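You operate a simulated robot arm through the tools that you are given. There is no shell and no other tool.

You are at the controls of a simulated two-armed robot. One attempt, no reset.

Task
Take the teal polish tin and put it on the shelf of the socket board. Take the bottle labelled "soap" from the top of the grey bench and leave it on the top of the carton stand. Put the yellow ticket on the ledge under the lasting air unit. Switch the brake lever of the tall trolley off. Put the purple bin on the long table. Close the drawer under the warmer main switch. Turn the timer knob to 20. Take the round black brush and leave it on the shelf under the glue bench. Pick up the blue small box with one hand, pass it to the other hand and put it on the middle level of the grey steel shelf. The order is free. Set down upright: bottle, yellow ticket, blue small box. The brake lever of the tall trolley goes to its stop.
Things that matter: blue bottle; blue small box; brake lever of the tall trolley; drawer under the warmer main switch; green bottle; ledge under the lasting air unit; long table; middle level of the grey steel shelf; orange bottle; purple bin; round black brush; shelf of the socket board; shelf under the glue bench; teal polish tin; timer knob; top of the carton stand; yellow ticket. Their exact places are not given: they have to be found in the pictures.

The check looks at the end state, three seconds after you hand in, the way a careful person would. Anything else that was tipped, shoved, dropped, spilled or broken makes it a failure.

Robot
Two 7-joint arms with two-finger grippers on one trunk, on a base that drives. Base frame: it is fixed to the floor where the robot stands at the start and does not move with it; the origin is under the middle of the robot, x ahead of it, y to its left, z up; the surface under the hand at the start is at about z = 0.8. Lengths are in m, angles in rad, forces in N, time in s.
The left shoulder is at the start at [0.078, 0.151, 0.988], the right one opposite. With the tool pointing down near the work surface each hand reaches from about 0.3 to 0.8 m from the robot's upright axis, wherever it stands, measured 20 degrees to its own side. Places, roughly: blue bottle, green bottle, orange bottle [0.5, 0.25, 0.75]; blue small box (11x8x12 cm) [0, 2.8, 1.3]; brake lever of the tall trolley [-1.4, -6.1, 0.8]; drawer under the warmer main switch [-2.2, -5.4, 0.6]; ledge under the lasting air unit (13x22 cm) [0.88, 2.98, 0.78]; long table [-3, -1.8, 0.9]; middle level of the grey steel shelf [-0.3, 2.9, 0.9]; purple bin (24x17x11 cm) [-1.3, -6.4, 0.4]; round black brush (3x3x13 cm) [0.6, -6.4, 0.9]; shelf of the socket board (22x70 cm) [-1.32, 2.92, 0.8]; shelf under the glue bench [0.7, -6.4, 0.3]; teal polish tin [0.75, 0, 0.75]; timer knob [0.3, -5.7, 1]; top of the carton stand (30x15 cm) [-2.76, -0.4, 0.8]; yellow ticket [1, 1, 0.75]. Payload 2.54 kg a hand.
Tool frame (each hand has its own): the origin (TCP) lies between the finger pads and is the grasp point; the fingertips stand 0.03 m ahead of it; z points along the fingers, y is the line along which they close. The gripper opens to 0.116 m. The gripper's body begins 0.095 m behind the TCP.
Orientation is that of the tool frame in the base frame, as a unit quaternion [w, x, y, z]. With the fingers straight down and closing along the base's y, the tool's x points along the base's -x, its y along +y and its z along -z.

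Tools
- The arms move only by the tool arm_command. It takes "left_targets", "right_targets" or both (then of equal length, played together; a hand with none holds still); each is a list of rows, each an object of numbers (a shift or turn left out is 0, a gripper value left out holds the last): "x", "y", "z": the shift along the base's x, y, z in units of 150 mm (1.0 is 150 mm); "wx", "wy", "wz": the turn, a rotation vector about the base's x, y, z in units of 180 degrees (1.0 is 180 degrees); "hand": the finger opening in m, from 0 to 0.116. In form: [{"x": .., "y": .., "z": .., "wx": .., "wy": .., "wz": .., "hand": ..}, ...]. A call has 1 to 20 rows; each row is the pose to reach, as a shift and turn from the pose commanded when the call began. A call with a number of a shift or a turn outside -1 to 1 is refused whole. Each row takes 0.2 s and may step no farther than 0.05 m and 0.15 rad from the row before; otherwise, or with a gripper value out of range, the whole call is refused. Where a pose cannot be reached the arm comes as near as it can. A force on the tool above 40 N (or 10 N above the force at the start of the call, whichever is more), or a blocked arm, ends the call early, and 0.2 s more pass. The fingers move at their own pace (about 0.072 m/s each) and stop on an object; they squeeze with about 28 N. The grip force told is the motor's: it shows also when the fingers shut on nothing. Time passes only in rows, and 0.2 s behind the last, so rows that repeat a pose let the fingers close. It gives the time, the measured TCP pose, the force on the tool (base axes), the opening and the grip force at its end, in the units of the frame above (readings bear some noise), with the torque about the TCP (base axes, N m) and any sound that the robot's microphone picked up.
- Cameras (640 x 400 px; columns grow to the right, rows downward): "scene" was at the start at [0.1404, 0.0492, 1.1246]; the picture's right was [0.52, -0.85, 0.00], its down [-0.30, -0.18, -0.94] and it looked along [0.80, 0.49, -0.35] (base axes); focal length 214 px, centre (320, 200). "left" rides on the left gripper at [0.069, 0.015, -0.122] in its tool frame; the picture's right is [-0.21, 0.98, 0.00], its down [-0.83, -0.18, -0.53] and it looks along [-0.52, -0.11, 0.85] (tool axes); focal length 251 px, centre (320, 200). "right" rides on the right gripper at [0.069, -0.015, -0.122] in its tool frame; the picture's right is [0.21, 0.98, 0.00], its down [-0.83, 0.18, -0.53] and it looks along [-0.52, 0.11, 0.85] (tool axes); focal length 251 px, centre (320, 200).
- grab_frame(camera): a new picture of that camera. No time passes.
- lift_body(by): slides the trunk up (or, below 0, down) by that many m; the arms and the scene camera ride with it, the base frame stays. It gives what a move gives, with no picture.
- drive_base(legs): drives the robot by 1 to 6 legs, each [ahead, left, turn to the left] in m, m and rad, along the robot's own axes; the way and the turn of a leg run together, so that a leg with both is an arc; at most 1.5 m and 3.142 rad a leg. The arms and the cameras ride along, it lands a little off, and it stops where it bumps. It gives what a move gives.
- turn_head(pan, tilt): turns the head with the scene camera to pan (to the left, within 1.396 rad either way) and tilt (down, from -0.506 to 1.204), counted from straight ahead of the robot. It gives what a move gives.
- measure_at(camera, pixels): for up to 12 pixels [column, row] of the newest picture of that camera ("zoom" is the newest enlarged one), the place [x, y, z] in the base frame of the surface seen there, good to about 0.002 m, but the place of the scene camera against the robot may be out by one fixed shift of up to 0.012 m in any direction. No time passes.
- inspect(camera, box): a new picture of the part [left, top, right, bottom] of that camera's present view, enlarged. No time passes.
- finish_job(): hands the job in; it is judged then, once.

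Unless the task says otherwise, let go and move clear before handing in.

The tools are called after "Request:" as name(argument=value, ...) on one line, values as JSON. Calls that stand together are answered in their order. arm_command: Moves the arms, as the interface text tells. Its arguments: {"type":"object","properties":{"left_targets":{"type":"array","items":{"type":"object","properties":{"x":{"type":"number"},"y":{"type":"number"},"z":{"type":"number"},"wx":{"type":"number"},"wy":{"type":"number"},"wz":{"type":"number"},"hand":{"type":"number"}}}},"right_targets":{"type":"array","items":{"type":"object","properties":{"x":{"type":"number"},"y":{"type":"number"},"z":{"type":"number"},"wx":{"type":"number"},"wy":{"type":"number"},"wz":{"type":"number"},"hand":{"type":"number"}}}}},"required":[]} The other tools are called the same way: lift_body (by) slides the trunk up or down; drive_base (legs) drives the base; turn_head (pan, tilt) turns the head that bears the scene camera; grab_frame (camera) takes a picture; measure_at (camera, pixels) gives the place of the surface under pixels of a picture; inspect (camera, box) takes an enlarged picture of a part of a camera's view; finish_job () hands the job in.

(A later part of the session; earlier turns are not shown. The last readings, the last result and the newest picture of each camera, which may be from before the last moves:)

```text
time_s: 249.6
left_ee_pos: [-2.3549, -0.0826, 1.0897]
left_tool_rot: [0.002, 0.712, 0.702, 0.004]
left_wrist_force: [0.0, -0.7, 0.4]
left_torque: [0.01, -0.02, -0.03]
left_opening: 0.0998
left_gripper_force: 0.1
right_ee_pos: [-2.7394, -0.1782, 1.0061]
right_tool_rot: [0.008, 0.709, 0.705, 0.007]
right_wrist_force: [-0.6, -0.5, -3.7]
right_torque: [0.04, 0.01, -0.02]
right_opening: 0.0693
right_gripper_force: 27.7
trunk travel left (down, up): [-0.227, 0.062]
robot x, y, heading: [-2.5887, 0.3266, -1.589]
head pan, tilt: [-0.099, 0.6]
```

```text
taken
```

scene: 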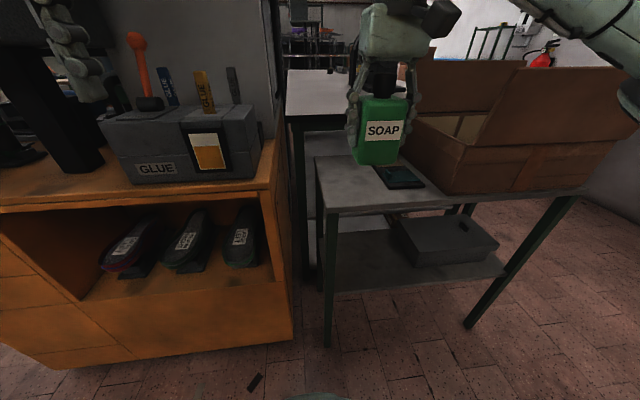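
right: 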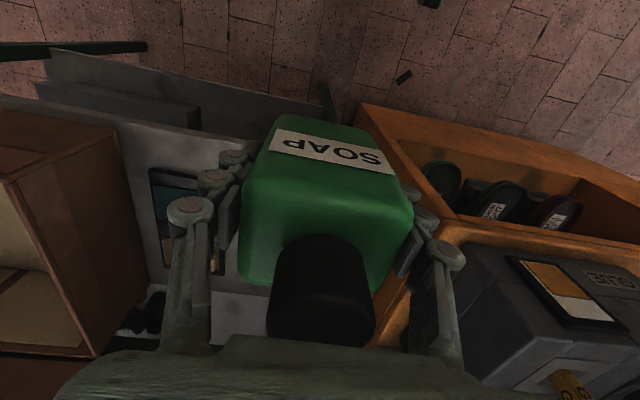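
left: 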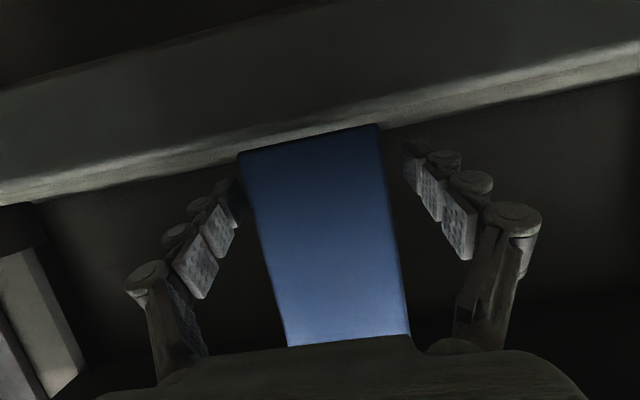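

Measuring the stand top, tray edges and carton from the right camera.

Request:
measure_at(camera="right", pixels=[[120, 120], [200, 140], [235, 130], [225, 310], [245, 290], [152, 175], [200, 172], [210, 265], [185, 265], [130, 180], [330, 115], [360, 150]])

Request:
measure_at(camera="scene", pixels=[[316, 162], [330, 210], [420, 205], [380, 180], [395, 188], [424, 185], [405, 165], [340, 180], [300, 80], [265, 190]])

```text
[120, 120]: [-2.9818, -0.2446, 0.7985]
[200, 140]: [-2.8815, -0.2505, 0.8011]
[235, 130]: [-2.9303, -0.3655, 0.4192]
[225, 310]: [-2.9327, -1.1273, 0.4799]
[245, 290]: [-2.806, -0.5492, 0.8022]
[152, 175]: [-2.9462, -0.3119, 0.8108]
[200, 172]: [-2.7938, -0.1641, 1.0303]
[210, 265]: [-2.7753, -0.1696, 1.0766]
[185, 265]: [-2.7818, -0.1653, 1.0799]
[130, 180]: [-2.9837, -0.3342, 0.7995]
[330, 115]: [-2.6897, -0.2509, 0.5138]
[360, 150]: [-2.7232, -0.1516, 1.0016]
```

```text
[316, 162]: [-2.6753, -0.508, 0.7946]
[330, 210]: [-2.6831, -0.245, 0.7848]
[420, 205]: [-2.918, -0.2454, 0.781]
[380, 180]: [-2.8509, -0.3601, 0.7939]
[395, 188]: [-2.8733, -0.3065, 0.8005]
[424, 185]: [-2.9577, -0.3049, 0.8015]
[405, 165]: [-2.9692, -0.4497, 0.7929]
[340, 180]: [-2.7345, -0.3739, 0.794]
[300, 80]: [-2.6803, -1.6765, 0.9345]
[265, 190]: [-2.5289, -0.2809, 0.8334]
```

Free area x -2.67…-2.855, y -0.25…-0.55, top z=0.800. The right forearm will come over the carton, so I'll measure the flap tops.

Request:
measure_at(camera="scene", pixels=[[525, 72], [600, 72], [440, 65], [500, 65], [620, 100], [480, 140], [560, 20], [630, 90]])

Request:
turn_head(pan=-0.6, tilt=0.4)

Request:
grab_frame(camera="scene")

```text
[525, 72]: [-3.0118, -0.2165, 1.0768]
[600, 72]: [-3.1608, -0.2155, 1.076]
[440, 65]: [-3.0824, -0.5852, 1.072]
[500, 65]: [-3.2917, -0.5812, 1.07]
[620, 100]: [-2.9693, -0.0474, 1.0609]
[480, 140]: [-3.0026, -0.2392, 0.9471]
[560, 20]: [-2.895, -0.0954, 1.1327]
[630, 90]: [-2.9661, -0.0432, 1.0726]
```

```text
time_s: 250.6
left_ee_pos: [-2.3544, -0.0834, 1.0899]
left_tool_rot: [0.002, 0.713, 0.702, 0.004]
left_wrist_force: [0.9, 1.2, 0.5]
left_torque: [0.01, -0.01, -0.01]
left_opening: 0.0999
left_gripper_force: 0.0
right_ee_pos: [-2.739, -0.1783, 1.0051]
right_tool_rot: [0.007, 0.709, 0.705, 0.006]
right_wrist_force: [0.4, 0.1, -3.3]
right_torque: [-0.01, 0.0, -0.02]
right_opening: 0.0695
right_gripper_force: 28.3
trunk travel left (down, up): [-0.227, 0.062]
robot x, y, heading: [-2.5899, 0.3214, -1.595]
head pan, tilt: [-0.6, 0.4]
```

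```text
taken
```

scene: 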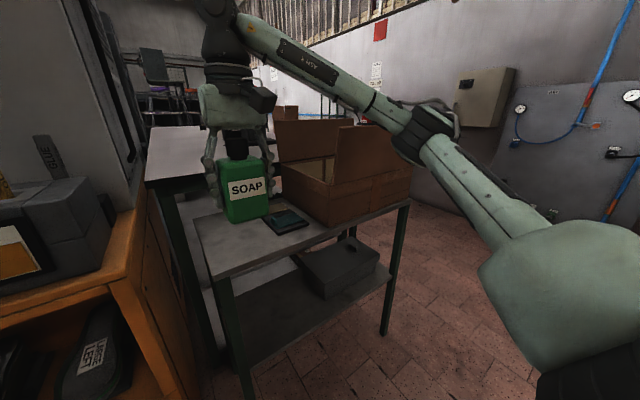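

The near carton flap reaches z≈1.076 at y≈-0.22, x≤-3.0; extending the arm (not the base) keeps the elbow away from it. Moving the bottle forward over the stand.

Request:
arm_command(right_targets=[{"x": -0.03, "y": -0.25, "z": -0.05}, {"x": -0.06, "y": -0.5, "z": -0.1}, {"x": -0.1, "y": -0.75, "z": -0.15}, {"x": -0.1, "y": -1.0, "z": -0.2}, {"x": -0.1, "y": -1.0, "z": -0.2}])

Request:
grab_frame(camera="scene")

Request:
grab_frame(camera="right")

```text
time_s: 251.8
left_ee_pos: [-2.3561, -0.0838, 1.0899]
left_tool_rot: [0.002, 0.712, 0.702, 0.004]
left_wrist_force: [-0.5, -0.5, -0.4]
left_torque: [0.01, 0.02, 0.02]
left_opening: 0.1002
left_gripper_force: 0.0
right_ee_pos: [-2.7544, -0.3281, 0.9742]
right_tool_rot: [0.008, 0.71, 0.704, 0.006]
right_wrist_force: [0.4, 1.3, -3.5]
right_torque: [-0.03, 0.01, 0.0]
right_opening: 0.0694
right_gripper_force: 27.7
trunk travel left (down, up): [-0.227, 0.062]
robot x, y, heading: [-2.588, 0.3233, -1.595]
head pan, tilt: [-0.6, 0.4]
```

```text
taken
```

scene: 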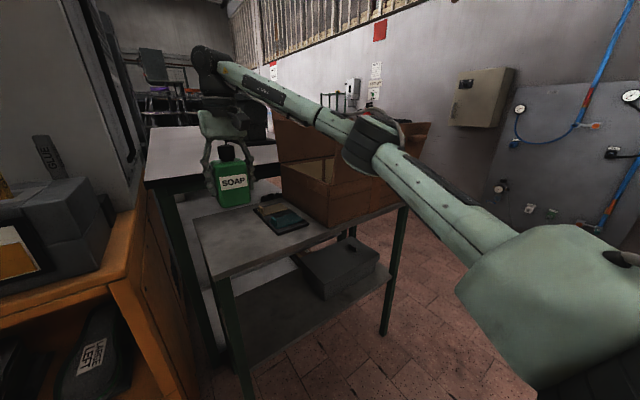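

```text
taken
```

right: 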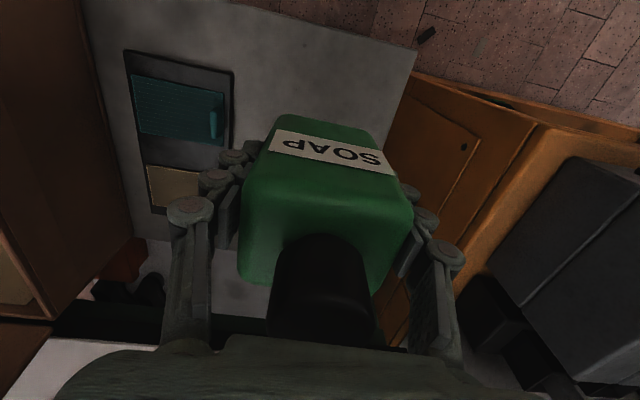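

Checking elbow clearance to the carton flap and the tray's edge near the landing spot.

Request:
measure_at(camera="scene", pixels=[[372, 145], [365, 165], [350, 160], [415, 128], [330, 120], [290, 130], [320, 150], [345, 120]])

Request:
measure_at(camera="right", pixels=[[235, 75], [232, 140], [128, 55], [415, 55], [300, 80], [250, 100], [410, 90], [380, 130], [155, 205], [250, 300]])

```text
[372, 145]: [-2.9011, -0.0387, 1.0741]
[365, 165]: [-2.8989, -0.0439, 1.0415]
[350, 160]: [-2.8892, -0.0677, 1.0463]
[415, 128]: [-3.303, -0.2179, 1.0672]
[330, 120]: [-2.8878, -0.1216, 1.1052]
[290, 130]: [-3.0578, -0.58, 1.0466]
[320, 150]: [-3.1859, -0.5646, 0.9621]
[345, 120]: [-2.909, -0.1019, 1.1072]
```

```text
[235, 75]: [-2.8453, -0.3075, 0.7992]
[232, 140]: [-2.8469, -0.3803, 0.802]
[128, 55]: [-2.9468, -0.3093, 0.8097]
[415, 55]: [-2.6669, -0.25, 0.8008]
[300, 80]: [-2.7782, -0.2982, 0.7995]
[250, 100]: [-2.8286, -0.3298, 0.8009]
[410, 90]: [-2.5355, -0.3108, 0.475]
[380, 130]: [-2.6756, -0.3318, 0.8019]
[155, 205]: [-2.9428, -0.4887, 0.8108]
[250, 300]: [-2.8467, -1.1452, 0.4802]
```

Elbow clearance >0.1 m; tray edge at x≈-2.847. Lowering the bottle toward the stand top.

Request:
arm_command(right_targets=[{"y": -0.08, "z": -0.25}, {"y": -0.16, "z": -0.5}, {"y": -0.22, "z": -0.7}, {"y": -0.22, "z": -0.73}, {"y": -0.22, "z": -0.73}])

Request:
grab_frame(camera="right")

```text
time_s: 253.0
left_ee_pos: [-2.354, -0.0834, 1.088]
left_tool_rot: [0.002, 0.712, 0.702, 0.004]
left_wrist_force: [0.6, -0.4, 0.1]
left_torque: [-0.01, 0.0, 0.02]
left_opening: 0.1
left_gripper_force: 0.1
right_ee_pos: [-2.7547, -0.3616, 0.8634]
right_tool_rot: [0.007, 0.71, 0.705, 0.006]
right_wrist_force: [-0.5, -0.8, -3.5]
right_torque: [0.01, 0.0, 0.02]
right_opening: 0.0695
right_gripper_force: 27.9
trunk travel left (down, up): [-0.227, 0.062]
robot x, y, heading: [-2.5878, 0.3284, -1.597]
head pan, tilt: [-0.6, 0.4]
```

```text
taken
```

right: 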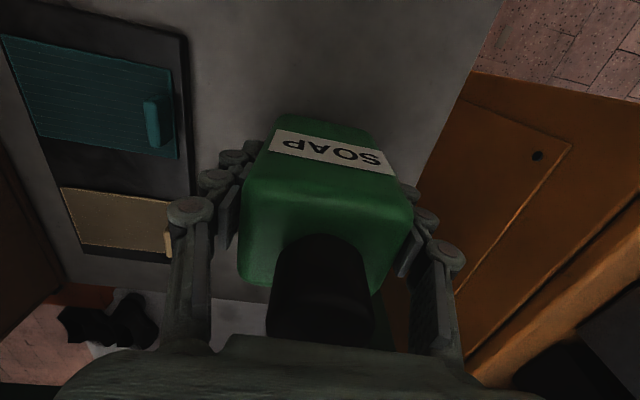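

Request:
arm_command(right_targets=[{"z": -0.02}, {"z": -0.04}, {"z": -0.04}])

```text
time_s: 253.8
left_ee_pos: [-2.3548, -0.0839, 1.0902]
left_tool_rot: [0.002, 0.712, 0.702, 0.003]
left_wrist_force: [0.7, -0.8, 1.0]
left_torque: [0.01, -0.01, -0.01]
left_opening: 0.0997
left_gripper_force: 0.0
right_ee_pos: [-2.7524, -0.3614, 0.8607]
right_tool_rot: [0.008, 0.709, 0.705, 0.006]
right_wrist_force: [0.3, -0.3, -3.9]
right_torque: [0.01, 0.03, 0.04]
right_opening: 0.0695
right_gripper_force: 27.6
trunk travel left (down, up): [-0.227, 0.062]
robot x, y, heading: [-2.5902, 0.3261, -1.594]
head pan, tilt: [-0.6, 0.4]
```

Request:
arm_command(right_targets=[{"z": -0.015}, {"z": -0.03}, {"z": -0.03}])

```text
time_s: 254.6
left_ee_pos: [-2.354, -0.0829, 1.0898]
left_tool_rot: [0.003, 0.712, 0.702, 0.004]
left_wrist_force: [0.3, -0.4, 0.0]
left_torque: [0.01, -0.02, -0.01]
left_opening: 0.0997
left_gripper_force: 0.1
right_ee_pos: [-2.7535, -0.3613, 0.8576]
right_tool_rot: [0.008, 0.709, 0.705, 0.005]
right_wrist_force: [-1.5, -0.7, 1.8]
right_torque: [-0.2, 0.24, 0.03]
right_opening: 0.0695
right_gripper_force: 27.9
trunk travel left (down, up): [-0.227, 0.062]
robot x, y, heading: [-2.5907, 0.3229, -1.592]
head pan, tilt: [-0.6, 0.4]
```

Force went from -3.9 to +1.8 N: bottle is on the stand. One more millimetre, then release.

Request:
arm_command(right_targets=[{"z": -0.008}, {"z": -0.008, "hand": 0.095}, {"z": -0.008, "hand": 0.095}, {"z": -0.008, "hand": 0.095}])

Request:
arm_command(right_targets=[{"z": 0.25}, {"z": 0.5}, {"z": 0.75}, {"z": 1.0}])

Request:
grab_frame(camera="right")

Request:
grab_frame(camera="scene")

```text
time_s: 255.6
left_ee_pos: [-2.3544, -0.0832, 1.091]
left_tool_rot: [0.002, 0.712, 0.702, 0.004]
left_wrist_force: [0.1, 0.0, -0.7]
left_torque: [-0.01, 0.02, 0.02]
left_opening: 0.0998
left_gripper_force: 0.1
right_ee_pos: [-2.7535, -0.3614, 0.8559]
right_tool_rot: [0.008, 0.709, 0.705, 0.006]
right_wrist_force: [0.1, -0.3, -0.2]
right_torque: [0.02, -0.04, -0.01]
right_opening: 0.0951
right_gripper_force: 0.1
trunk travel left (down, up): [-0.227, 0.062]
robot x, y, heading: [-2.587, 0.3274, -1.593]
head pan, tilt: [-0.6, 0.4]
```

```text
time_s: 256.6
left_ee_pos: [-2.3554, -0.0825, 1.0907]
left_tool_rot: [0.003, 0.713, 0.702, 0.004]
left_wrist_force: [-0.1, -0.5, 0.6]
left_torque: [-0.03, 0.05, 0.05]
left_opening: 0.1001
left_gripper_force: 0.1
right_ee_pos: [-2.7528, -0.3606, 1.0053]
right_tool_rot: [0.007, 0.71, 0.705, 0.006]
right_wrist_force: [0.5, 1.0, 0.4]
right_torque: [-0.04, 0.02, -0.03]
right_opening: 0.0948
right_gripper_force: 0.1
trunk travel left (down, up): [-0.227, 0.062]
robot x, y, heading: [-2.5886, 0.323, -1.593]
head pan, tilt: [-0.6, 0.4]
```

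```text
taken
```

right: 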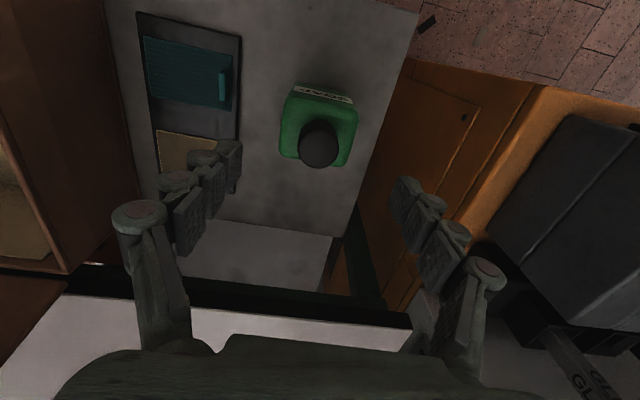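

```text
taken
```

scene: 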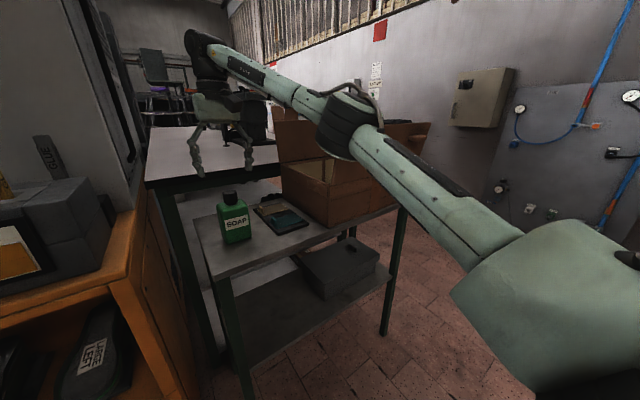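

The SOAP bottle stands upright on the carton stand at (235,217). Retracting the right hand, then heading back to the main aisle toward the far zone.

Request:
arm_command(right_targets=[{"y": 0.28, "z": 0.1}, {"y": 0.56, "z": 0.2}, {"y": 0.84, "z": 0.3}, {"y": 1.0, "z": 0.4}])

Request:
drive_base(legs=[[-0.05, 0, 0], [0, 0, 1.59], [1.5, 0, 0], [0.55, 0, 0]])

Request:
turn_head(pan=-1.2, tilt=0.2)

Request:
grab_frame(camera="scene")

```text
time_s: 257.6
left_ee_pos: [-2.3542, -0.0832, 1.0903]
left_tool_rot: [0.002, 0.712, 0.702, 0.004]
left_wrist_force: [0.9, -0.6, -0.2]
left_torque: [0.01, 0.0, -0.02]
left_opening: 0.0999
left_gripper_force: 0.0
right_ee_pos: [-2.7551, -0.2127, 1.0655]
right_tool_rot: [0.008, 0.71, 0.705, 0.006]
right_wrist_force: [0.0, 0.1, 0.0]
right_torque: [0.0, 0.01, 0.0]
right_opening: 0.0951
right_gripper_force: 0.0
trunk travel left (down, up): [-0.227, 0.062]
robot x, y, heading: [-2.5903, 0.3213, -1.592]
head pan, tilt: [-0.6, 0.4]
```

```text
time_s: 272.5
left_ee_pos: [-0.1103, 0.7013, 1.0901]
left_tool_rot: [-0.001, -0.022, 1.0, 0.005]
left_wrist_force: [0.2, -0.6, -0.3]
left_torque: [0.02, -0.02, -0.01]
left_opening: 0.0999
left_gripper_force: 0.1
right_ee_pos: [0.044, 0.3084, 1.066]
right_tool_rot: [0.0, -0.026, 1.0, 0.009]
right_wrist_force: [0.1, 0.1, -1.0]
right_torque: [0.0, -0.01, 0.03]
right_opening: 0.0952
right_gripper_force: 0.1
trunk travel left (down, up): [-0.227, 0.062]
robot x, y, heading: [-0.5044, 0.4426, 0.04]
head pan, tilt: [-0.6, 0.4]
```

```text
time_s: 273.5
left_ee_pos: [-0.11, 0.7016, 1.0905]
left_tool_rot: [-0.001, -0.022, 1.0, 0.005]
left_wrist_force: [0.3, -0.3, -0.8]
left_torque: [-0.04, 0.01, -0.03]
left_opening: 0.0999
left_gripper_force: 0.1
right_ee_pos: [0.0436, 0.3092, 1.0658]
right_tool_rot: [0.001, -0.026, 1.0, 0.01]
right_wrist_force: [0.5, -0.4, -0.2]
right_torque: [0.01, 0.01, 0.02]
right_opening: 0.095
right_gripper_force: 0.0
trunk travel left (down, up): [-0.227, 0.062]
robot x, y, heading: [-0.5029, 0.4421, 0.037]
head pan, tilt: [-1.201, 0.201]
```

```text
taken
```

scene: 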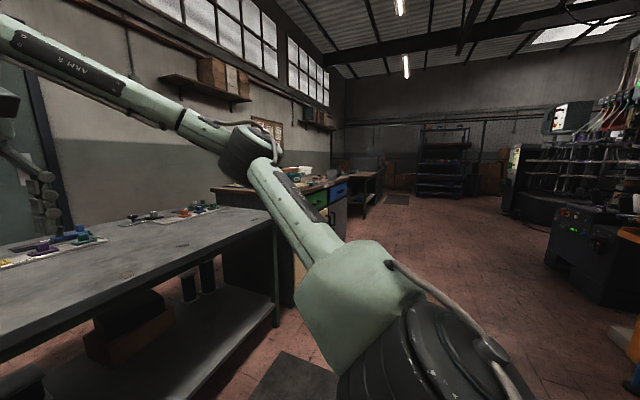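

The aisle toward -y is open. Turning right to face -y.

Request:
drive_base(legs=[[-0.1, 0, 0], [0, 0, -1.608]])

Request:
turn_head(pan=0.0, tilt=0.2)

Request:
grab_frame(camera="scene")

```text
time_s: 278.6
left_ee_pos: [-0.351, 0.043, 1.0891]
left_tool_rot: [0.002, 0.696, 0.718, 0.004]
left_wrist_force: [-0.4, 0.6, 0.4]
left_torque: [0.01, 0.04, 0.03]
left_opening: 0.1001
left_gripper_force: 0.1
right_ee_pos: [-0.7444, -0.1053, 1.0658]
right_tool_rot: [0.007, 0.694, 0.72, 0.006]
right_wrist_force: [-0.4, 0.1, 0.4]
right_torque: [0.0, -0.06, -0.03]
right_opening: 0.0948
right_gripper_force: 0.0
trunk travel left (down, up): [-0.227, 0.062]
robot x, y, heading: [-0.6027, 0.4398, -1.549]
head pan, tilt: [-1.201, 0.201]
```

```text
time_s: 280.0
left_ee_pos: [-0.3501, 0.0426, 1.0908]
left_tool_rot: [0.002, 0.697, 0.718, 0.004]
left_wrist_force: [0.7, 0.0, -0.4]
left_torque: [-0.03, 0.01, 0.0]
left_opening: 0.0999
left_gripper_force: 0.0
right_ee_pos: [-0.743, -0.1051, 1.0678]
right_tool_rot: [0.007, 0.694, 0.72, 0.006]
right_wrist_force: [0.1, -0.5, 0.6]
right_torque: [-0.03, 0.04, 0.01]
right_opening: 0.0948
right_gripper_force: 0.1
trunk travel left (down, up): [-0.227, 0.062]
robot x, y, heading: [-0.6007, 0.4435, -1.548]
head pan, tilt: [0.0, 0.201]
```

```text
taken
```

scene: 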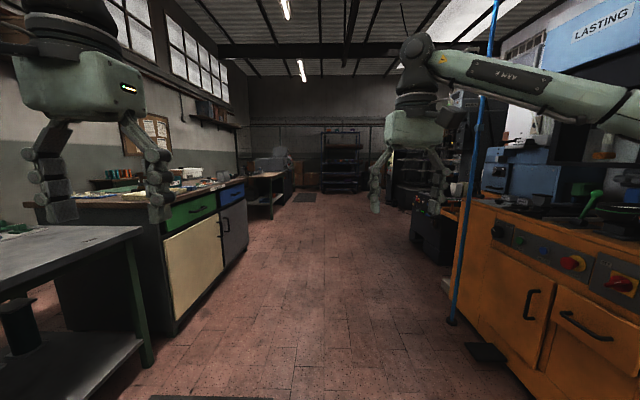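

Measuring the aisle's borders before driving ~5 m along it.

Request:
measure_at(camera="scene", pixels=[[178, 330], [150, 365], [246, 245], [450, 322], [485, 350], [440, 285], [415, 260], [275, 215], [300, 196], [375, 240], [335, 190], [420, 200]])

Request:
inspect(camera="scene", box=[200, 100, 480, 280])

```text
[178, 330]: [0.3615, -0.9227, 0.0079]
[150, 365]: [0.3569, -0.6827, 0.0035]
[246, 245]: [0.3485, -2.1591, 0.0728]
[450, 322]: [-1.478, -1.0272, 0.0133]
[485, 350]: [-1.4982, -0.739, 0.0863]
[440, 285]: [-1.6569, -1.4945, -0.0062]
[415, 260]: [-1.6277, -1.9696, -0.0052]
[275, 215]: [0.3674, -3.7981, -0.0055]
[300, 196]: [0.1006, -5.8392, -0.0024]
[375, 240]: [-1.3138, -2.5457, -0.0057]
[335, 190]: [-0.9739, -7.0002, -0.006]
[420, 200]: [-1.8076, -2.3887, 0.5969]
```

```text
2.22 times, centred on (340, 190) of scene
```

zoom: 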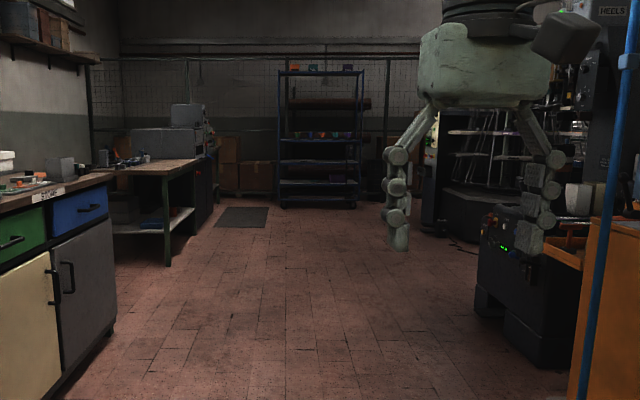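

Aisle is x -1.48…0.36, clear to y≈-7. Driving 4.5 m along it.

Request:
drive_base(legs=[[0, 0, -0.023], [1.5, 0, 0], [1.5, 0, 0], [1.5, 0, 0]])

Request:
turn_head(pan=0.0, tilt=0.3)

Request:
grab_frame(camera="scene")

```text
time_s: 301.9
left_ee_pos: [-0.3932, -4.4865, 1.09]
left_tool_rot: [0.003, 0.715, 0.699, 0.004]
left_wrist_force: [-0.6, -0.6, -0.5]
left_torque: [-0.02, 0.04, -0.01]
left_opening: 0.0999
left_gripper_force: 0.0
right_ee_pos: [-0.7943, -4.6115, 1.0662]
right_tool_rot: [0.007, 0.713, 0.701, 0.006]
right_wrist_force: [-0.3, 0.9, 0.3]
right_torque: [0.02, 0.0, -0.01]
right_opening: 0.0949
right_gripper_force: 0.2
trunk travel left (down, up): [-0.227, 0.062]
robot x, y, heading: [-0.6209, -4.079, -1.604]
head pan, tilt: [0.0, 0.201]
```

```text
time_s: 302.6
left_ee_pos: [-0.3929, -4.486, 1.0908]
left_tool_rot: [0.003, 0.716, 0.698, 0.003]
left_wrist_force: [-0.2, 0.5, 0.2]
left_torque: [-0.02, 0.02, 0.02]
left_opening: 0.1
left_gripper_force: 0.0
right_ee_pos: [-0.7954, -4.6117, 1.0661]
right_tool_rot: [0.007, 0.713, 0.701, 0.005]
right_wrist_force: [-0.5, -0.3, -0.9]
right_torque: [0.01, 0.0, 0.0]
right_opening: 0.0951
right_gripper_force: 0.0
trunk travel left (down, up): [-0.227, 0.062]
robot x, y, heading: [-0.6212, -4.0788, -1.608]
head pan, tilt: [0.0, 0.3]
```

```text
taken
```

scene: 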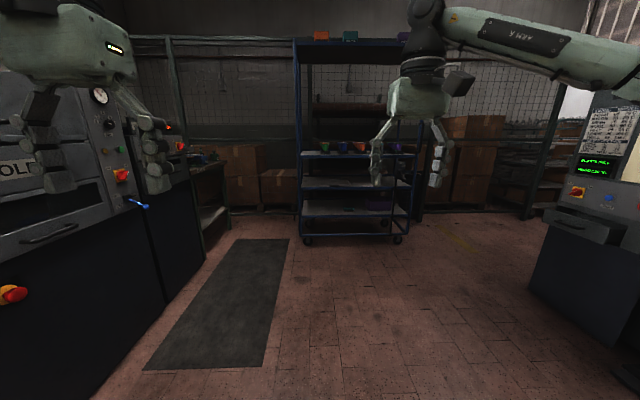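

The blue trolley is ahead at (350,160), machines left and right. Panning left and right to identify knob, drawer and glue bench.

Request:
turn_head(pan=0.7, tilt=0.3)

Request:
grab_frame(camera="scene")

Request:
turn_head(pan=-0.7, tilt=0.3)

Request:
grab_frame(camera="scene")

```text
time_s: 303.6
left_ee_pos: [-0.3931, -4.4873, 1.0905]
left_tool_rot: [0.002, 0.716, 0.698, 0.003]
left_wrist_force: [-0.1, -0.6, -0.7]
left_torque: [-0.02, 0.01, -0.02]
left_opening: 0.0998
left_gripper_force: 0.1
right_ee_pos: [-0.7941, -4.6124, 1.0669]
right_tool_rot: [0.008, 0.713, 0.701, 0.006]
right_wrist_force: [0.1, -0.5, 0.1]
right_torque: [-0.01, 0.03, 0.0]
right_opening: 0.0951
right_gripper_force: 0.0
trunk travel left (down, up): [-0.227, 0.062]
robot x, y, heading: [-0.6234, -4.0763, -1.601]
head pan, tilt: [0.7, 0.3]
```

```text
taken
```

scene: 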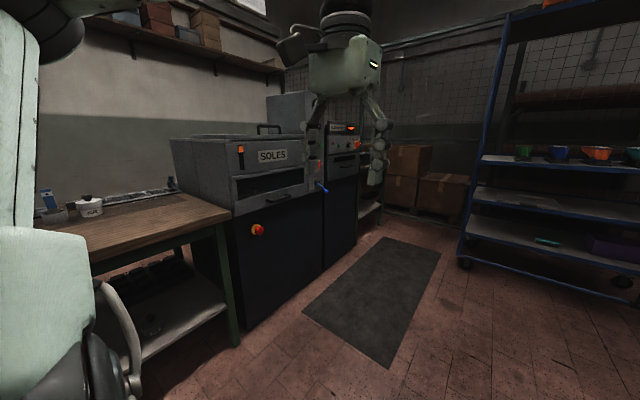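

```text
time_s: 305.1
left_ee_pos: [-0.3935, -4.4855, 1.0904]
left_tool_rot: [0.003, 0.715, 0.699, 0.004]
left_wrist_force: [0.5, -0.4, -0.2]
left_torque: [-0.02, 0.0, 0.0]
left_opening: 0.1001
left_gripper_force: 0.0
right_ee_pos: [-0.7937, -4.6125, 1.0667]
right_tool_rot: [0.008, 0.713, 0.701, 0.005]
right_wrist_force: [0.3, 0.2, 0.9]
right_torque: [-0.01, 0.0, -0.02]
right_opening: 0.0948
right_gripper_force: 0.1
trunk travel left (down, up): [-0.227, 0.062]
robot x, y, heading: [-0.6219, -4.0753, -1.602]
head pan, tilt: [-0.7, 0.3]
```

```text
taken
```

scene: 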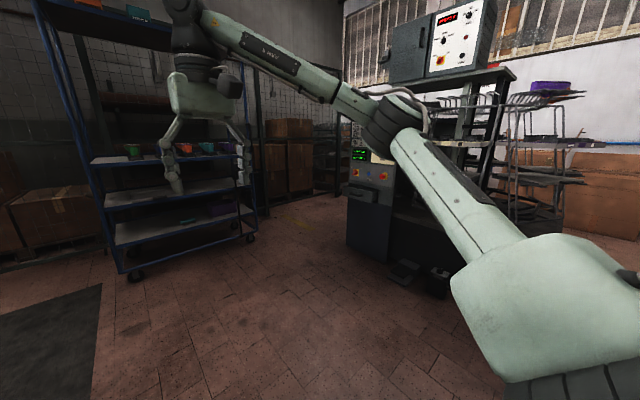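

The warmer (with display and drawer) is on the right at (365,190); the SOLES machine with knob is on the left. Driving 1 m further to look closely at each.

Request:
drive_base(legs=[[0.9, 0, 0.03]])

Request:
turn_head(pan=-1.0, tilt=0.35)

Request:
grab_frame(camera="scene")

Request:
turn_head(pan=1.0, tilt=0.35)

Request:
grab_frame(camera="scene")

Request:
turn_head(pan=0.0, tilt=0.35)

Request:
grab_frame(camera="scene")

```text
time_s: 309.9
left_ee_pos: [-0.4046, -5.3744, 1.0902]
left_tool_rot: [0.002, 0.709, 0.705, 0.004]
left_wrist_force: [0.1, -0.7, -0.6]
left_torque: [-0.01, 0.0, 0.03]
left_opening: 0.1001
left_gripper_force: 0.1
right_ee_pos: [-0.8034, -5.5102, 1.0659]
right_tool_rot: [0.007, 0.706, 0.708, 0.006]
right_wrist_force: [0.4, 0.4, 0.8]
right_torque: [0.03, 0.01, 0.01]
right_opening: 0.095
right_gripper_force: 0.0
trunk travel left (down, up): [-0.227, 0.062]
robot x, y, heading: [-0.6414, -4.9669, -1.584]
head pan, tilt: [-0.7, 0.3]
```

```text
time_s: 310.7
left_ee_pos: [-0.404, -5.3747, 1.0895]
left_tool_rot: [0.003, 0.709, 0.705, 0.004]
left_wrist_force: [0.3, -0.1, -0.5]
left_torque: [-0.03, 0.0, -0.03]
left_opening: 0.1
left_gripper_force: 0.0
right_ee_pos: [-0.8026, -5.5096, 1.0656]
right_tool_rot: [0.007, 0.706, 0.708, 0.006]
right_wrist_force: [-0.5, 0.1, 0.1]
right_torque: [-0.02, -0.02, 0.04]
right_opening: 0.095
right_gripper_force: 0.0
trunk travel left (down, up): [-0.227, 0.062]
robot x, y, heading: [-0.6426, -4.9688, -1.582]
head pan, tilt: [-1.0, 0.351]
```

```text
taken
```

scene: 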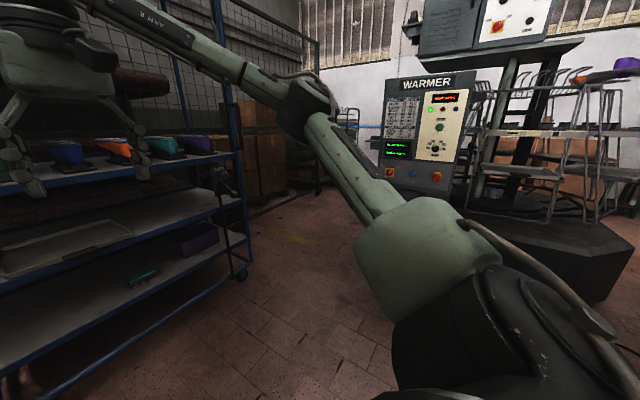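

```text
time_s: 312.6
left_ee_pos: [-0.405, -5.3759, 1.0906]
left_tool_rot: [0.004, 0.709, 0.705, 0.002]
left_wrist_force: [-0.5, -0.2, -1.0]
left_torque: [-0.03, -0.03, 0.03]
left_opening: 0.0997
left_gripper_force: 0.0
right_ee_pos: [-0.8031, -5.5095, 1.0659]
right_tool_rot: [0.009, 0.706, 0.708, 0.005]
right_wrist_force: [-0.5, -0.3, -0.4]
right_torque: [0.01, 0.0, 0.0]
right_opening: 0.095
right_gripper_force: 0.1
trunk travel left (down, up): [-0.227, 0.062]
robot x, y, heading: [-0.6425, -4.9684, -1.579]
head pan, tilt: [1.0, 0.351]
```

```text
taken
```

scene: 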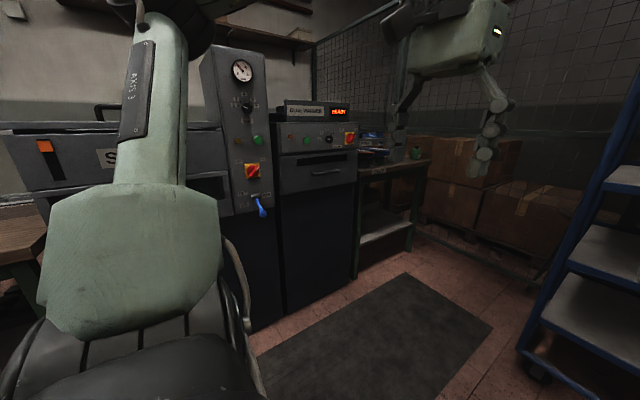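

```text
time_s: 313.9
left_ee_pos: [-0.4045, -5.3753, 1.0903]
left_tool_rot: [0.003, 0.709, 0.705, 0.002]
left_wrist_force: [-0.3, -0.3, 0.0]
left_torque: [-0.01, -0.03, 0.01]
left_opening: 0.1002
left_gripper_force: 0.0
right_ee_pos: [-0.803, -5.5095, 1.0663]
right_tool_rot: [0.007, 0.706, 0.708, 0.006]
right_wrist_force: [-0.5, 0.5, -0.4]
right_torque: [0.0, 0.03, 0.02]
right_opening: 0.0951
right_gripper_force: 0.0
trunk travel left (down, up): [-0.227, 0.062]
robot x, y, heading: [-0.6411, -4.9701, -1.581]
head pan, tilt: [0.0, 0.351]
```

```text
taken
```

scene: 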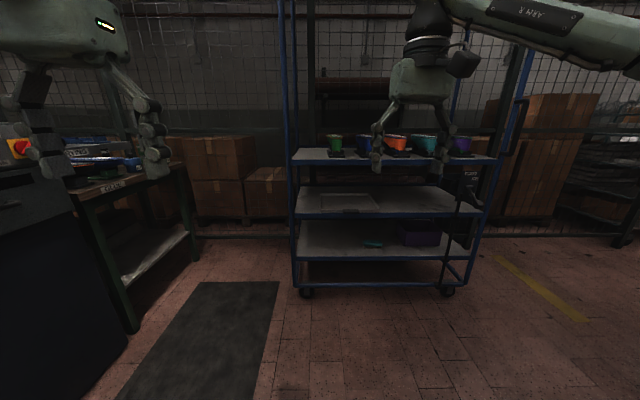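

Trolley with purple bin (420,235) and a brake lever plate near (470,190); the glue bench is at left. Zooming on the left machines for the timer knob, and on the brake lever.

Request:
inspect(camera="scene", box=[420, 130, 520, 260])

Request:
measure_at(camera="scene", pixels=[[468, 185], [475, 172], [470, 200], [420, 233], [405, 225], [438, 240], [300, 155], [490, 155], [350, 235], [450, 285], [110, 185], [160, 270]])

Request:
turn_head(pan=0.9, tilt=0.2)

Request:
inspect(camera="scene", box=[200, 60, 440, 240])

```text
3.08 times, centred on (470, 195) of scene
```

zoom: 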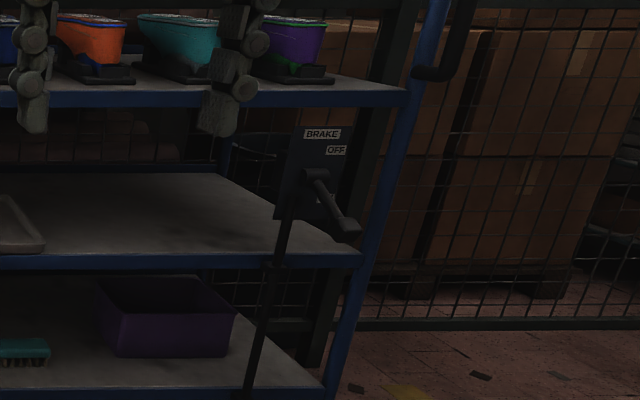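

```text
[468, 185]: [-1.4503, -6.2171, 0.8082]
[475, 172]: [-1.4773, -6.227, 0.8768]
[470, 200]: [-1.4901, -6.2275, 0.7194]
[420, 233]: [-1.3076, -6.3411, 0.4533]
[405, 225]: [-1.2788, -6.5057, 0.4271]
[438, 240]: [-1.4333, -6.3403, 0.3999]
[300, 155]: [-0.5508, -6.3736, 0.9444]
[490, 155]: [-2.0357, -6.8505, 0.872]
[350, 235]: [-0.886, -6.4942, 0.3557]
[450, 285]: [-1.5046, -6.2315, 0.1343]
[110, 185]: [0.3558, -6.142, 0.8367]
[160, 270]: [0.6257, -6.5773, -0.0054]
```

```text
time_s: 315.1
left_ee_pos: [-0.4037, -5.3754, 1.091]
left_tool_rot: [0.004, 0.709, 0.705, 0.003]
left_wrist_force: [-0.2, -0.3, -0.3]
left_torque: [-0.02, 0.01, -0.01]
left_opening: 0.1
left_gripper_force: 0.1
right_ee_pos: [-0.8033, -5.5098, 1.0663]
right_tool_rot: [0.007, 0.706, 0.708, 0.007]
right_wrist_force: [0.3, 0.3, 0.1]
right_torque: [-0.02, -0.04, 0.0]
right_opening: 0.095
right_gripper_force: 0.0
trunk travel left (down, up): [-0.227, 0.062]
robot x, y, heading: [-0.6438, -4.9726, -1.585]
head pan, tilt: [0.901, 0.201]
```

```text
2.22 times, centred on (320, 150) of scene
```

zoom: 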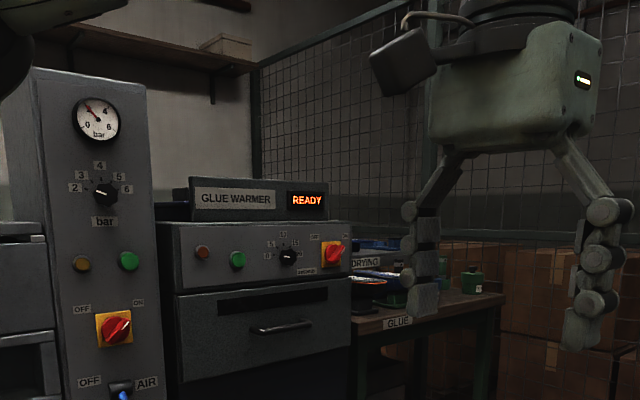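

The GLUE WARMER has a small knob at zoom (288,255) with a numbered scale – likely the timer. Enlarging it.

Request:
inspect(camera="scene", box=[280, 155, 350, 195])

Request:
measure_at(camera="zoom", pixels=[[235, 200], [200, 180], [320, 140], [150, 240], [300, 260], [480, 180]])

```text
9.14 times, centred on (315, 175) of scene
```

zoom: 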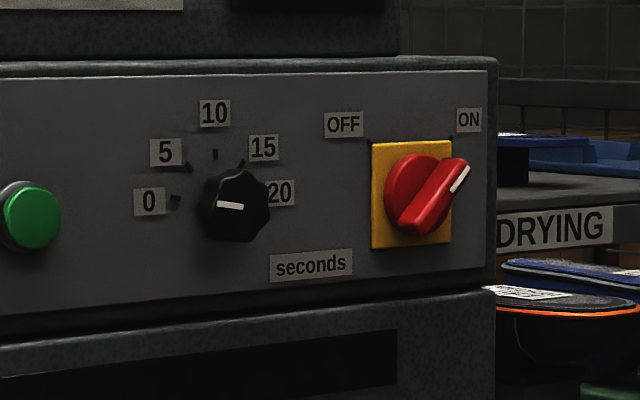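

```text
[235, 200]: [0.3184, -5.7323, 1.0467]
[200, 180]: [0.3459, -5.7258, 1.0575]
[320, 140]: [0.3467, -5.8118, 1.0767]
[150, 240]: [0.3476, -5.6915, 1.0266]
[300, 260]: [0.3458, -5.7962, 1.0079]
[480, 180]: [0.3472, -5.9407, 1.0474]
```

The knob's white mark points left, at 0; the scale runs 0 (left) over 10 (top) to 20 (right), so it needs about +180° about the panel normal. I'll turn to face +x and move in front of it.

Request:
drive_base(legs=[[0, 0, 1.58], [0.15, -0.6, 0]])

Request:
turn_head(pan=-0.15, tilt=0.25)

Request:
grab_frame(camera="scene")

```text
time_s: 325.3
left_ee_pos: [-0.0719, -5.3034, 1.0896]
left_tool_rot: [0.001, -0.026, 1.0, 0.004]
left_wrist_force: [-0.7, 0.3, 0.8]
left_torque: [0.01, 0.0, -0.01]
left_opening: 0.1002
left_gripper_force: 0.1
right_ee_pos: [0.0845, -5.6936, 1.0653]
right_tool_rot: [0.0, -0.03, 1.0, 0.01]
right_wrist_force: [-0.3, 0.0, -0.2]
right_torque: [0.01, -0.01, -0.01]
right_opening: 0.095
right_gripper_force: 0.1
trunk travel left (down, up): [-0.227, 0.062]
robot x, y, heading: [-0.4615, -5.5657, 0.049]
head pan, tilt: [0.901, 0.201]
```

```text
time_s: 326.6
left_ee_pos: [-0.0715, -5.3036, 1.0892]
left_tool_rot: [0.001, -0.026, 1.0, 0.004]
left_wrist_force: [0.5, 0.6, 0.6]
left_torque: [-0.01, 0.0, 0.0]
left_opening: 0.1001
left_gripper_force: 0.0
right_ee_pos: [0.0847, -5.693, 1.0662]
right_tool_rot: [0.001, -0.029, 1.0, 0.009]
right_wrist_force: [0.4, -0.1, -0.1]
right_torque: [0.03, -0.01, -0.02]
right_opening: 0.0954
right_gripper_force: 0.1
trunk travel left (down, up): [-0.227, 0.062]
robot x, y, heading: [-0.4665, -5.5642, 0.05]
head pan, tilt: [-0.15, 0.25]
```

```text
taken
```

scene: 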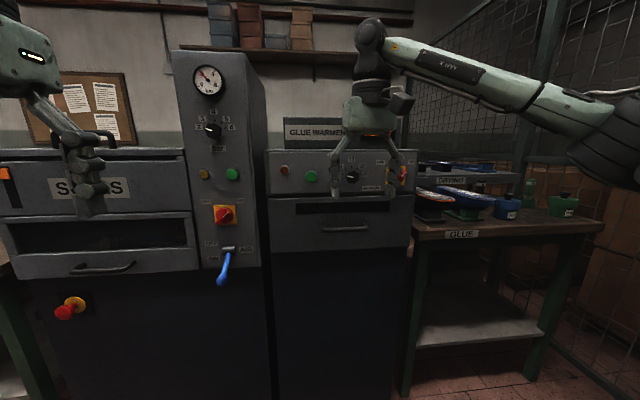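

The panel is in front; correcting heading and backing 0.2 m to give the right arm room, then pointing the right hand forward.

Request:
drive_base(legs=[[-0.2, 0, -0.05]])

Request:
arm_command(right_targets=[{"x": 0.08, "y": 0, "z": 0.02, "wy": -0.0455}, {"x": 0.16, "y": 0, "z": 0.04, "wy": -0.091}, {"x": 0.24, "y": 0, "z": 0.06, "wy": -0.1365}, {"x": 0.32, "y": 0, "z": 0.06, "wy": -0.182}, {"x": 0.4, "y": 0, "z": 0.06, "wy": -0.2275}, {"x": 0.48, "y": 0, "z": 0.06, "wy": -0.273}, {"x": 0.56, "y": 0, "z": 0.06, "wy": -0.3185}, {"x": 0.64, "y": 0, "z": 0.06, "wy": -0.364}, {"x": 0.72, "y": 0, "z": 0.06, "wy": -0.4095}, {"x": 0.8, "y": 0, "z": 0.06, "wy": -0.455}, {"x": 0.88, "y": 0, "z": 0.06, "wy": -0.5}])

Request:
grab_frame(camera="right")

Request:
grab_frame(camera="scene")

```text
time_s: 328.3
left_ee_pos: [-0.263, -5.3275, 1.0904]
left_tool_rot: [0.0, -0.001, 1.0, 0.004]
left_wrist_force: [-0.5, -0.2, 0.8]
left_torque: [0.03, -0.01, 0.03]
left_opening: 0.0998
left_gripper_force: 0.1
right_ee_pos: [-0.1272, -5.7259, 1.0662]
right_tool_rot: [0.002, -0.004, 1.0, 0.01]
right_wrist_force: [-0.3, -0.4, 0.0]
right_torque: [0.0, -0.02, -0.01]
right_opening: 0.0949
right_gripper_force: 0.0
trunk travel left (down, up): [-0.227, 0.062]
robot x, y, heading: [-0.6677, -5.5665, -0.005]
head pan, tilt: [-0.15, 0.25]
```

```text
time_s: 330.7
left_ee_pos: [-0.2641, -5.3267, 1.0908]
left_tool_rot: [0.0, -0.001, 1.0, 0.003]
left_wrist_force: [-0.1, 0.6, 1.4]
left_torque: [-0.08, -0.03, 0.01]
left_opening: 0.0999
left_gripper_force: 0.3
right_ee_pos: [0.0002, -5.7023, 1.0768]
right_tool_rot: [0.7, -0.023, 0.713, 0.013]
right_wrist_force: [-0.3, 0.5, 0.1]
right_torque: [-0.01, -0.02, -0.05]
right_opening: 0.0951
right_gripper_force: 0.2
right hand out of reach, approached as far as the arm can: row 11
trunk travel left (down, up): [-0.227, 0.062]
robot x, y, heading: [-0.6669, -5.5661, -0.002]
head pan, tilt: [-0.15, 0.25]
```

```text
taken
```

right: 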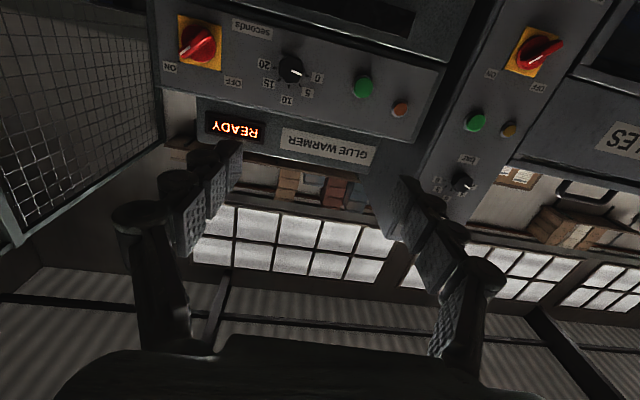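

```text
taken
```

scene: 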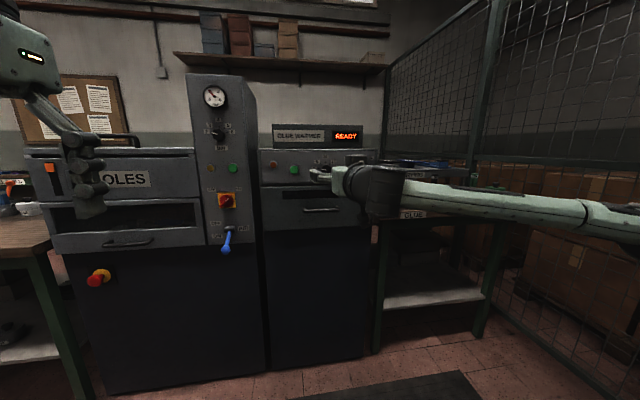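

The right camera sees the knob at (291,68). Enlarging and measuring it.

Request:
inspect(camera="right", box=[250, 40, 340, 110])

Request:
measure_at(camera="zoom", pixels=[[300, 170], [265, 170], [335, 170], [300, 135], [300, 205], [350, 175], [400, 100], [200, 300], [460, 235], [120, 175], [250, 360], [300, 190]])

```text
5.71 times, centred on (295, 75) of right
```

zoom: 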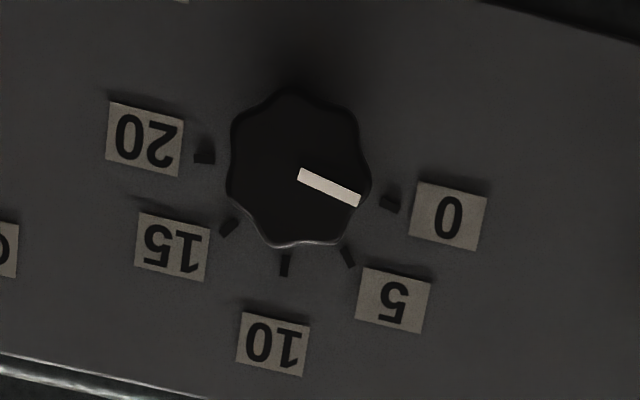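

```text
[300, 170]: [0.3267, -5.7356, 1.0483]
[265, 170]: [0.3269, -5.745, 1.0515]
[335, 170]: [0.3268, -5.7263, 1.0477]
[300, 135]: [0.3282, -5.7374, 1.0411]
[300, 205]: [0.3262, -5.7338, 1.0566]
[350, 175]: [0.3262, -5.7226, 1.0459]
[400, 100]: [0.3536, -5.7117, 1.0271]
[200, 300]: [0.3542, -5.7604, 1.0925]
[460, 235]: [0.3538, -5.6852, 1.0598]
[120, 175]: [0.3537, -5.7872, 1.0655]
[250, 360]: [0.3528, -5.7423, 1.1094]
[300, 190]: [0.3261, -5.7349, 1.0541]
```

Knob face at x≈0.3265, panel x≈0.3537, centre (y,z)≈(-5.7355,1.0485). Measuring the five tick marks to get exact angles, and the white mark.

Request:
measure_at(camera="zoom", pixels=[[390, 205], [348, 257], [284, 265], [228, 227], [204, 157], [302, 175], [357, 200], [232, 165], [368, 180], [295, 92], [292, 243]])

```text
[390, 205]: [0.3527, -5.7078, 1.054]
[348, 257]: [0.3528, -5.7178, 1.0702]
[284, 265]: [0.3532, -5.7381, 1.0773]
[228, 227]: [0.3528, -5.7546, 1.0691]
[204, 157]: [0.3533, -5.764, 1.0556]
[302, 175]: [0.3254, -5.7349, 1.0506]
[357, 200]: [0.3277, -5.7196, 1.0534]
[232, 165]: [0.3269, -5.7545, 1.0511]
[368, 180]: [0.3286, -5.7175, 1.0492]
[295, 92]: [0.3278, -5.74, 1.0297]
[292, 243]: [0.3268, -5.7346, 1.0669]
```

Ticks are at about ±77° (0 left, 20 right) round centre (-5.736,1.0485), so the turn is ≈155°. I'll pre-roll the right hand by -77° about the panel normal, align it, and approach.

Request:
arm_command(right_targets=[{"x": 0.1, "y": -0.0224, "z": -0.0189, "wx": -0.0425, "wy": -0.0016, "wz": -0.001, "hand": 0.07}, {"x": 0.2, "y": -0.0448, "z": -0.0378, "wx": -0.0851, "wy": -0.0032, "wz": -0.0019}, {"x": 0.3, "y": -0.0672, "z": -0.0567, "wx": -0.1276, "wy": -0.0048, "wz": -0.0029}, {"x": 0.4, "y": -0.0896, "z": -0.0756, "wx": -0.1702, "wy": -0.0064, "wz": -0.0039}, {"x": 0.5, "y": -0.112, "z": -0.0945, "wx": -0.2127, "wy": -0.008, "wz": -0.0049}, {"x": 0.6, "y": -0.1344, "z": -0.1134, "wx": -0.2552, "wy": -0.0095, "wz": -0.0058}, {"x": 0.7, "y": -0.1568, "z": -0.1323, "wx": -0.2978, "wy": -0.0111, "wz": -0.0068}, {"x": 0.8, "y": -0.1792, "z": -0.1512, "wx": -0.3403, "wy": -0.0127, "wz": -0.0078}, {"x": 0.9, "y": -0.2016, "z": -0.1701, "wx": -0.3829, "wy": -0.0143, "wz": -0.0087}, {"x": 1.0, "y": -0.224, "z": -0.189, "wx": -0.4254, "wy": -0.0159, "wz": -0.0097}])

Request:
grab_frame(camera="right")

Request:
grab_frame(camera="scene")

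```text
time_s: 332.9
left_ee_pos: [-0.2636, -5.3293, 1.0904]
left_tool_rot: [0.0, -0.001, 1.0, 0.005]
left_wrist_force: [-0.1, 0.1, -0.3]
left_torque: [0.0, 0.0, 0.0]
left_opening: 0.1002
left_gripper_force: 0.0
right_ee_pos: [0.1162, -5.8326, 1.0834]
right_tool_rot: [0.602, -0.401, 0.577, -0.379]
right_wrist_force: [0.1, 0.0, -0.2]
right_torque: [0.03, -0.04, 0.03]
right_opening: 0.0699
right_gripper_force: 0.0
right hand out of reach, approached as far as the arm can: row 1, 2, 3, 4, 5, 6, 7, 8, 9, 10
trunk travel left (down, up): [-0.227, 0.062]
robot x, y, heading: [-0.6694, -5.567, -0.009]
head pan, tilt: [-0.15, 0.25]
```

```text
taken
```

right: 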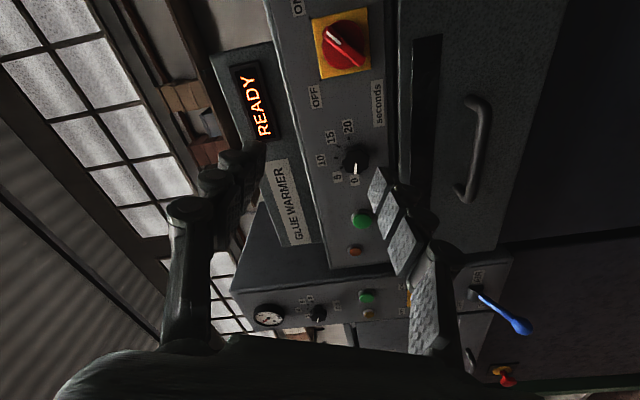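

```text
taken
```

scene: 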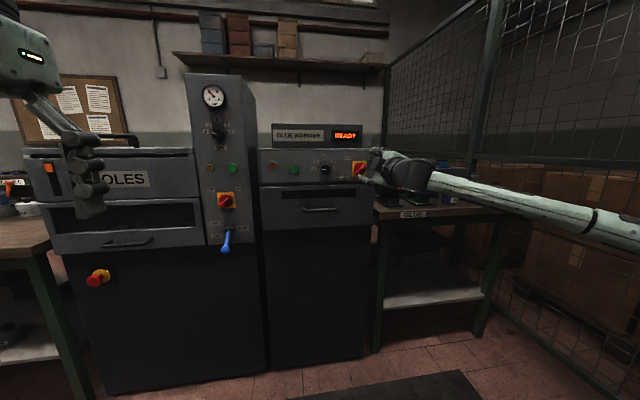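

The right wrist's roll limit is near -65°, so I'll turn the knob in two ~78° strokes. Move to roll -39° in front of the knob.

Request:
arm_command(right_targets=[{"x": 0.138, "y": 0.129, "z": -0.047, "wx": 0.0311, "wy": 0.0015, "wz": -0.0026}, {"x": 0.277, "y": 0.258, "z": -0.093, "wx": 0.0621, "wy": 0.003, "wz": -0.0053}, {"x": 0.415, "y": 0.387, "z": -0.14, "wx": 0.0932, "wy": 0.0044, "wz": -0.0079}, {"x": 0.554, "y": 0.516, "z": -0.186, "wx": 0.1242, "wy": 0.0059, "wz": -0.0106}, {"x": 0.692, "y": 0.645, "z": -0.233, "wx": 0.1553, "wy": 0.0074, "wz": -0.0132}, {"x": 0.692, "y": 0.645, "z": -0.233, "wx": 0.1553, "wy": 0.0074, "wz": -0.0132}])

Request:
grab_frame(camera="right")

```text
time_s: 334.3
left_ee_pos: [-0.2648, -5.3255, 1.09]
left_tool_rot: [-0.001, -0.002, 1.0, 0.002]
left_wrist_force: [-0.1, 0.6, -0.5]
left_torque: [-0.04, -0.02, -0.03]
left_opening: 0.0999
left_gripper_force: 0.1
right_ee_pos: [0.1982, -5.7726, 1.0847]
right_tool_rot: [0.672, -0.254, 0.661, -0.217]
right_wrist_force: [-0.4, 0.0, -0.2]
right_torque: [-0.01, 0.05, 0.02]
right_opening: 0.0701
right_gripper_force: 0.1
right hand out of reach, approached as far as the arm can: row 1, 2, 3, 4, 5, 6
trunk travel left (down, up): [-0.227, 0.062]
robot x, y, heading: [-0.6688, -5.5657, -0.008]
head pan, tilt: [-0.15, 0.25]
```

```text
taken
```

right: 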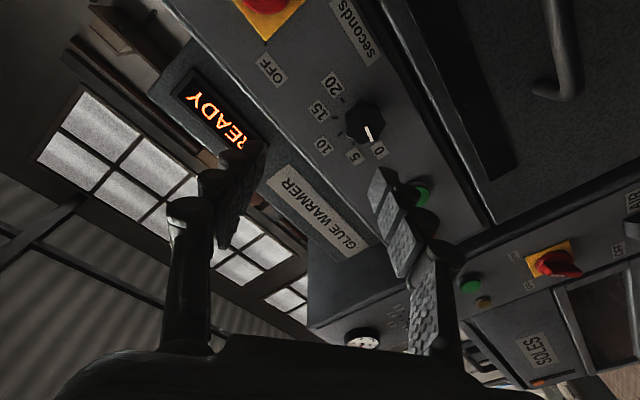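

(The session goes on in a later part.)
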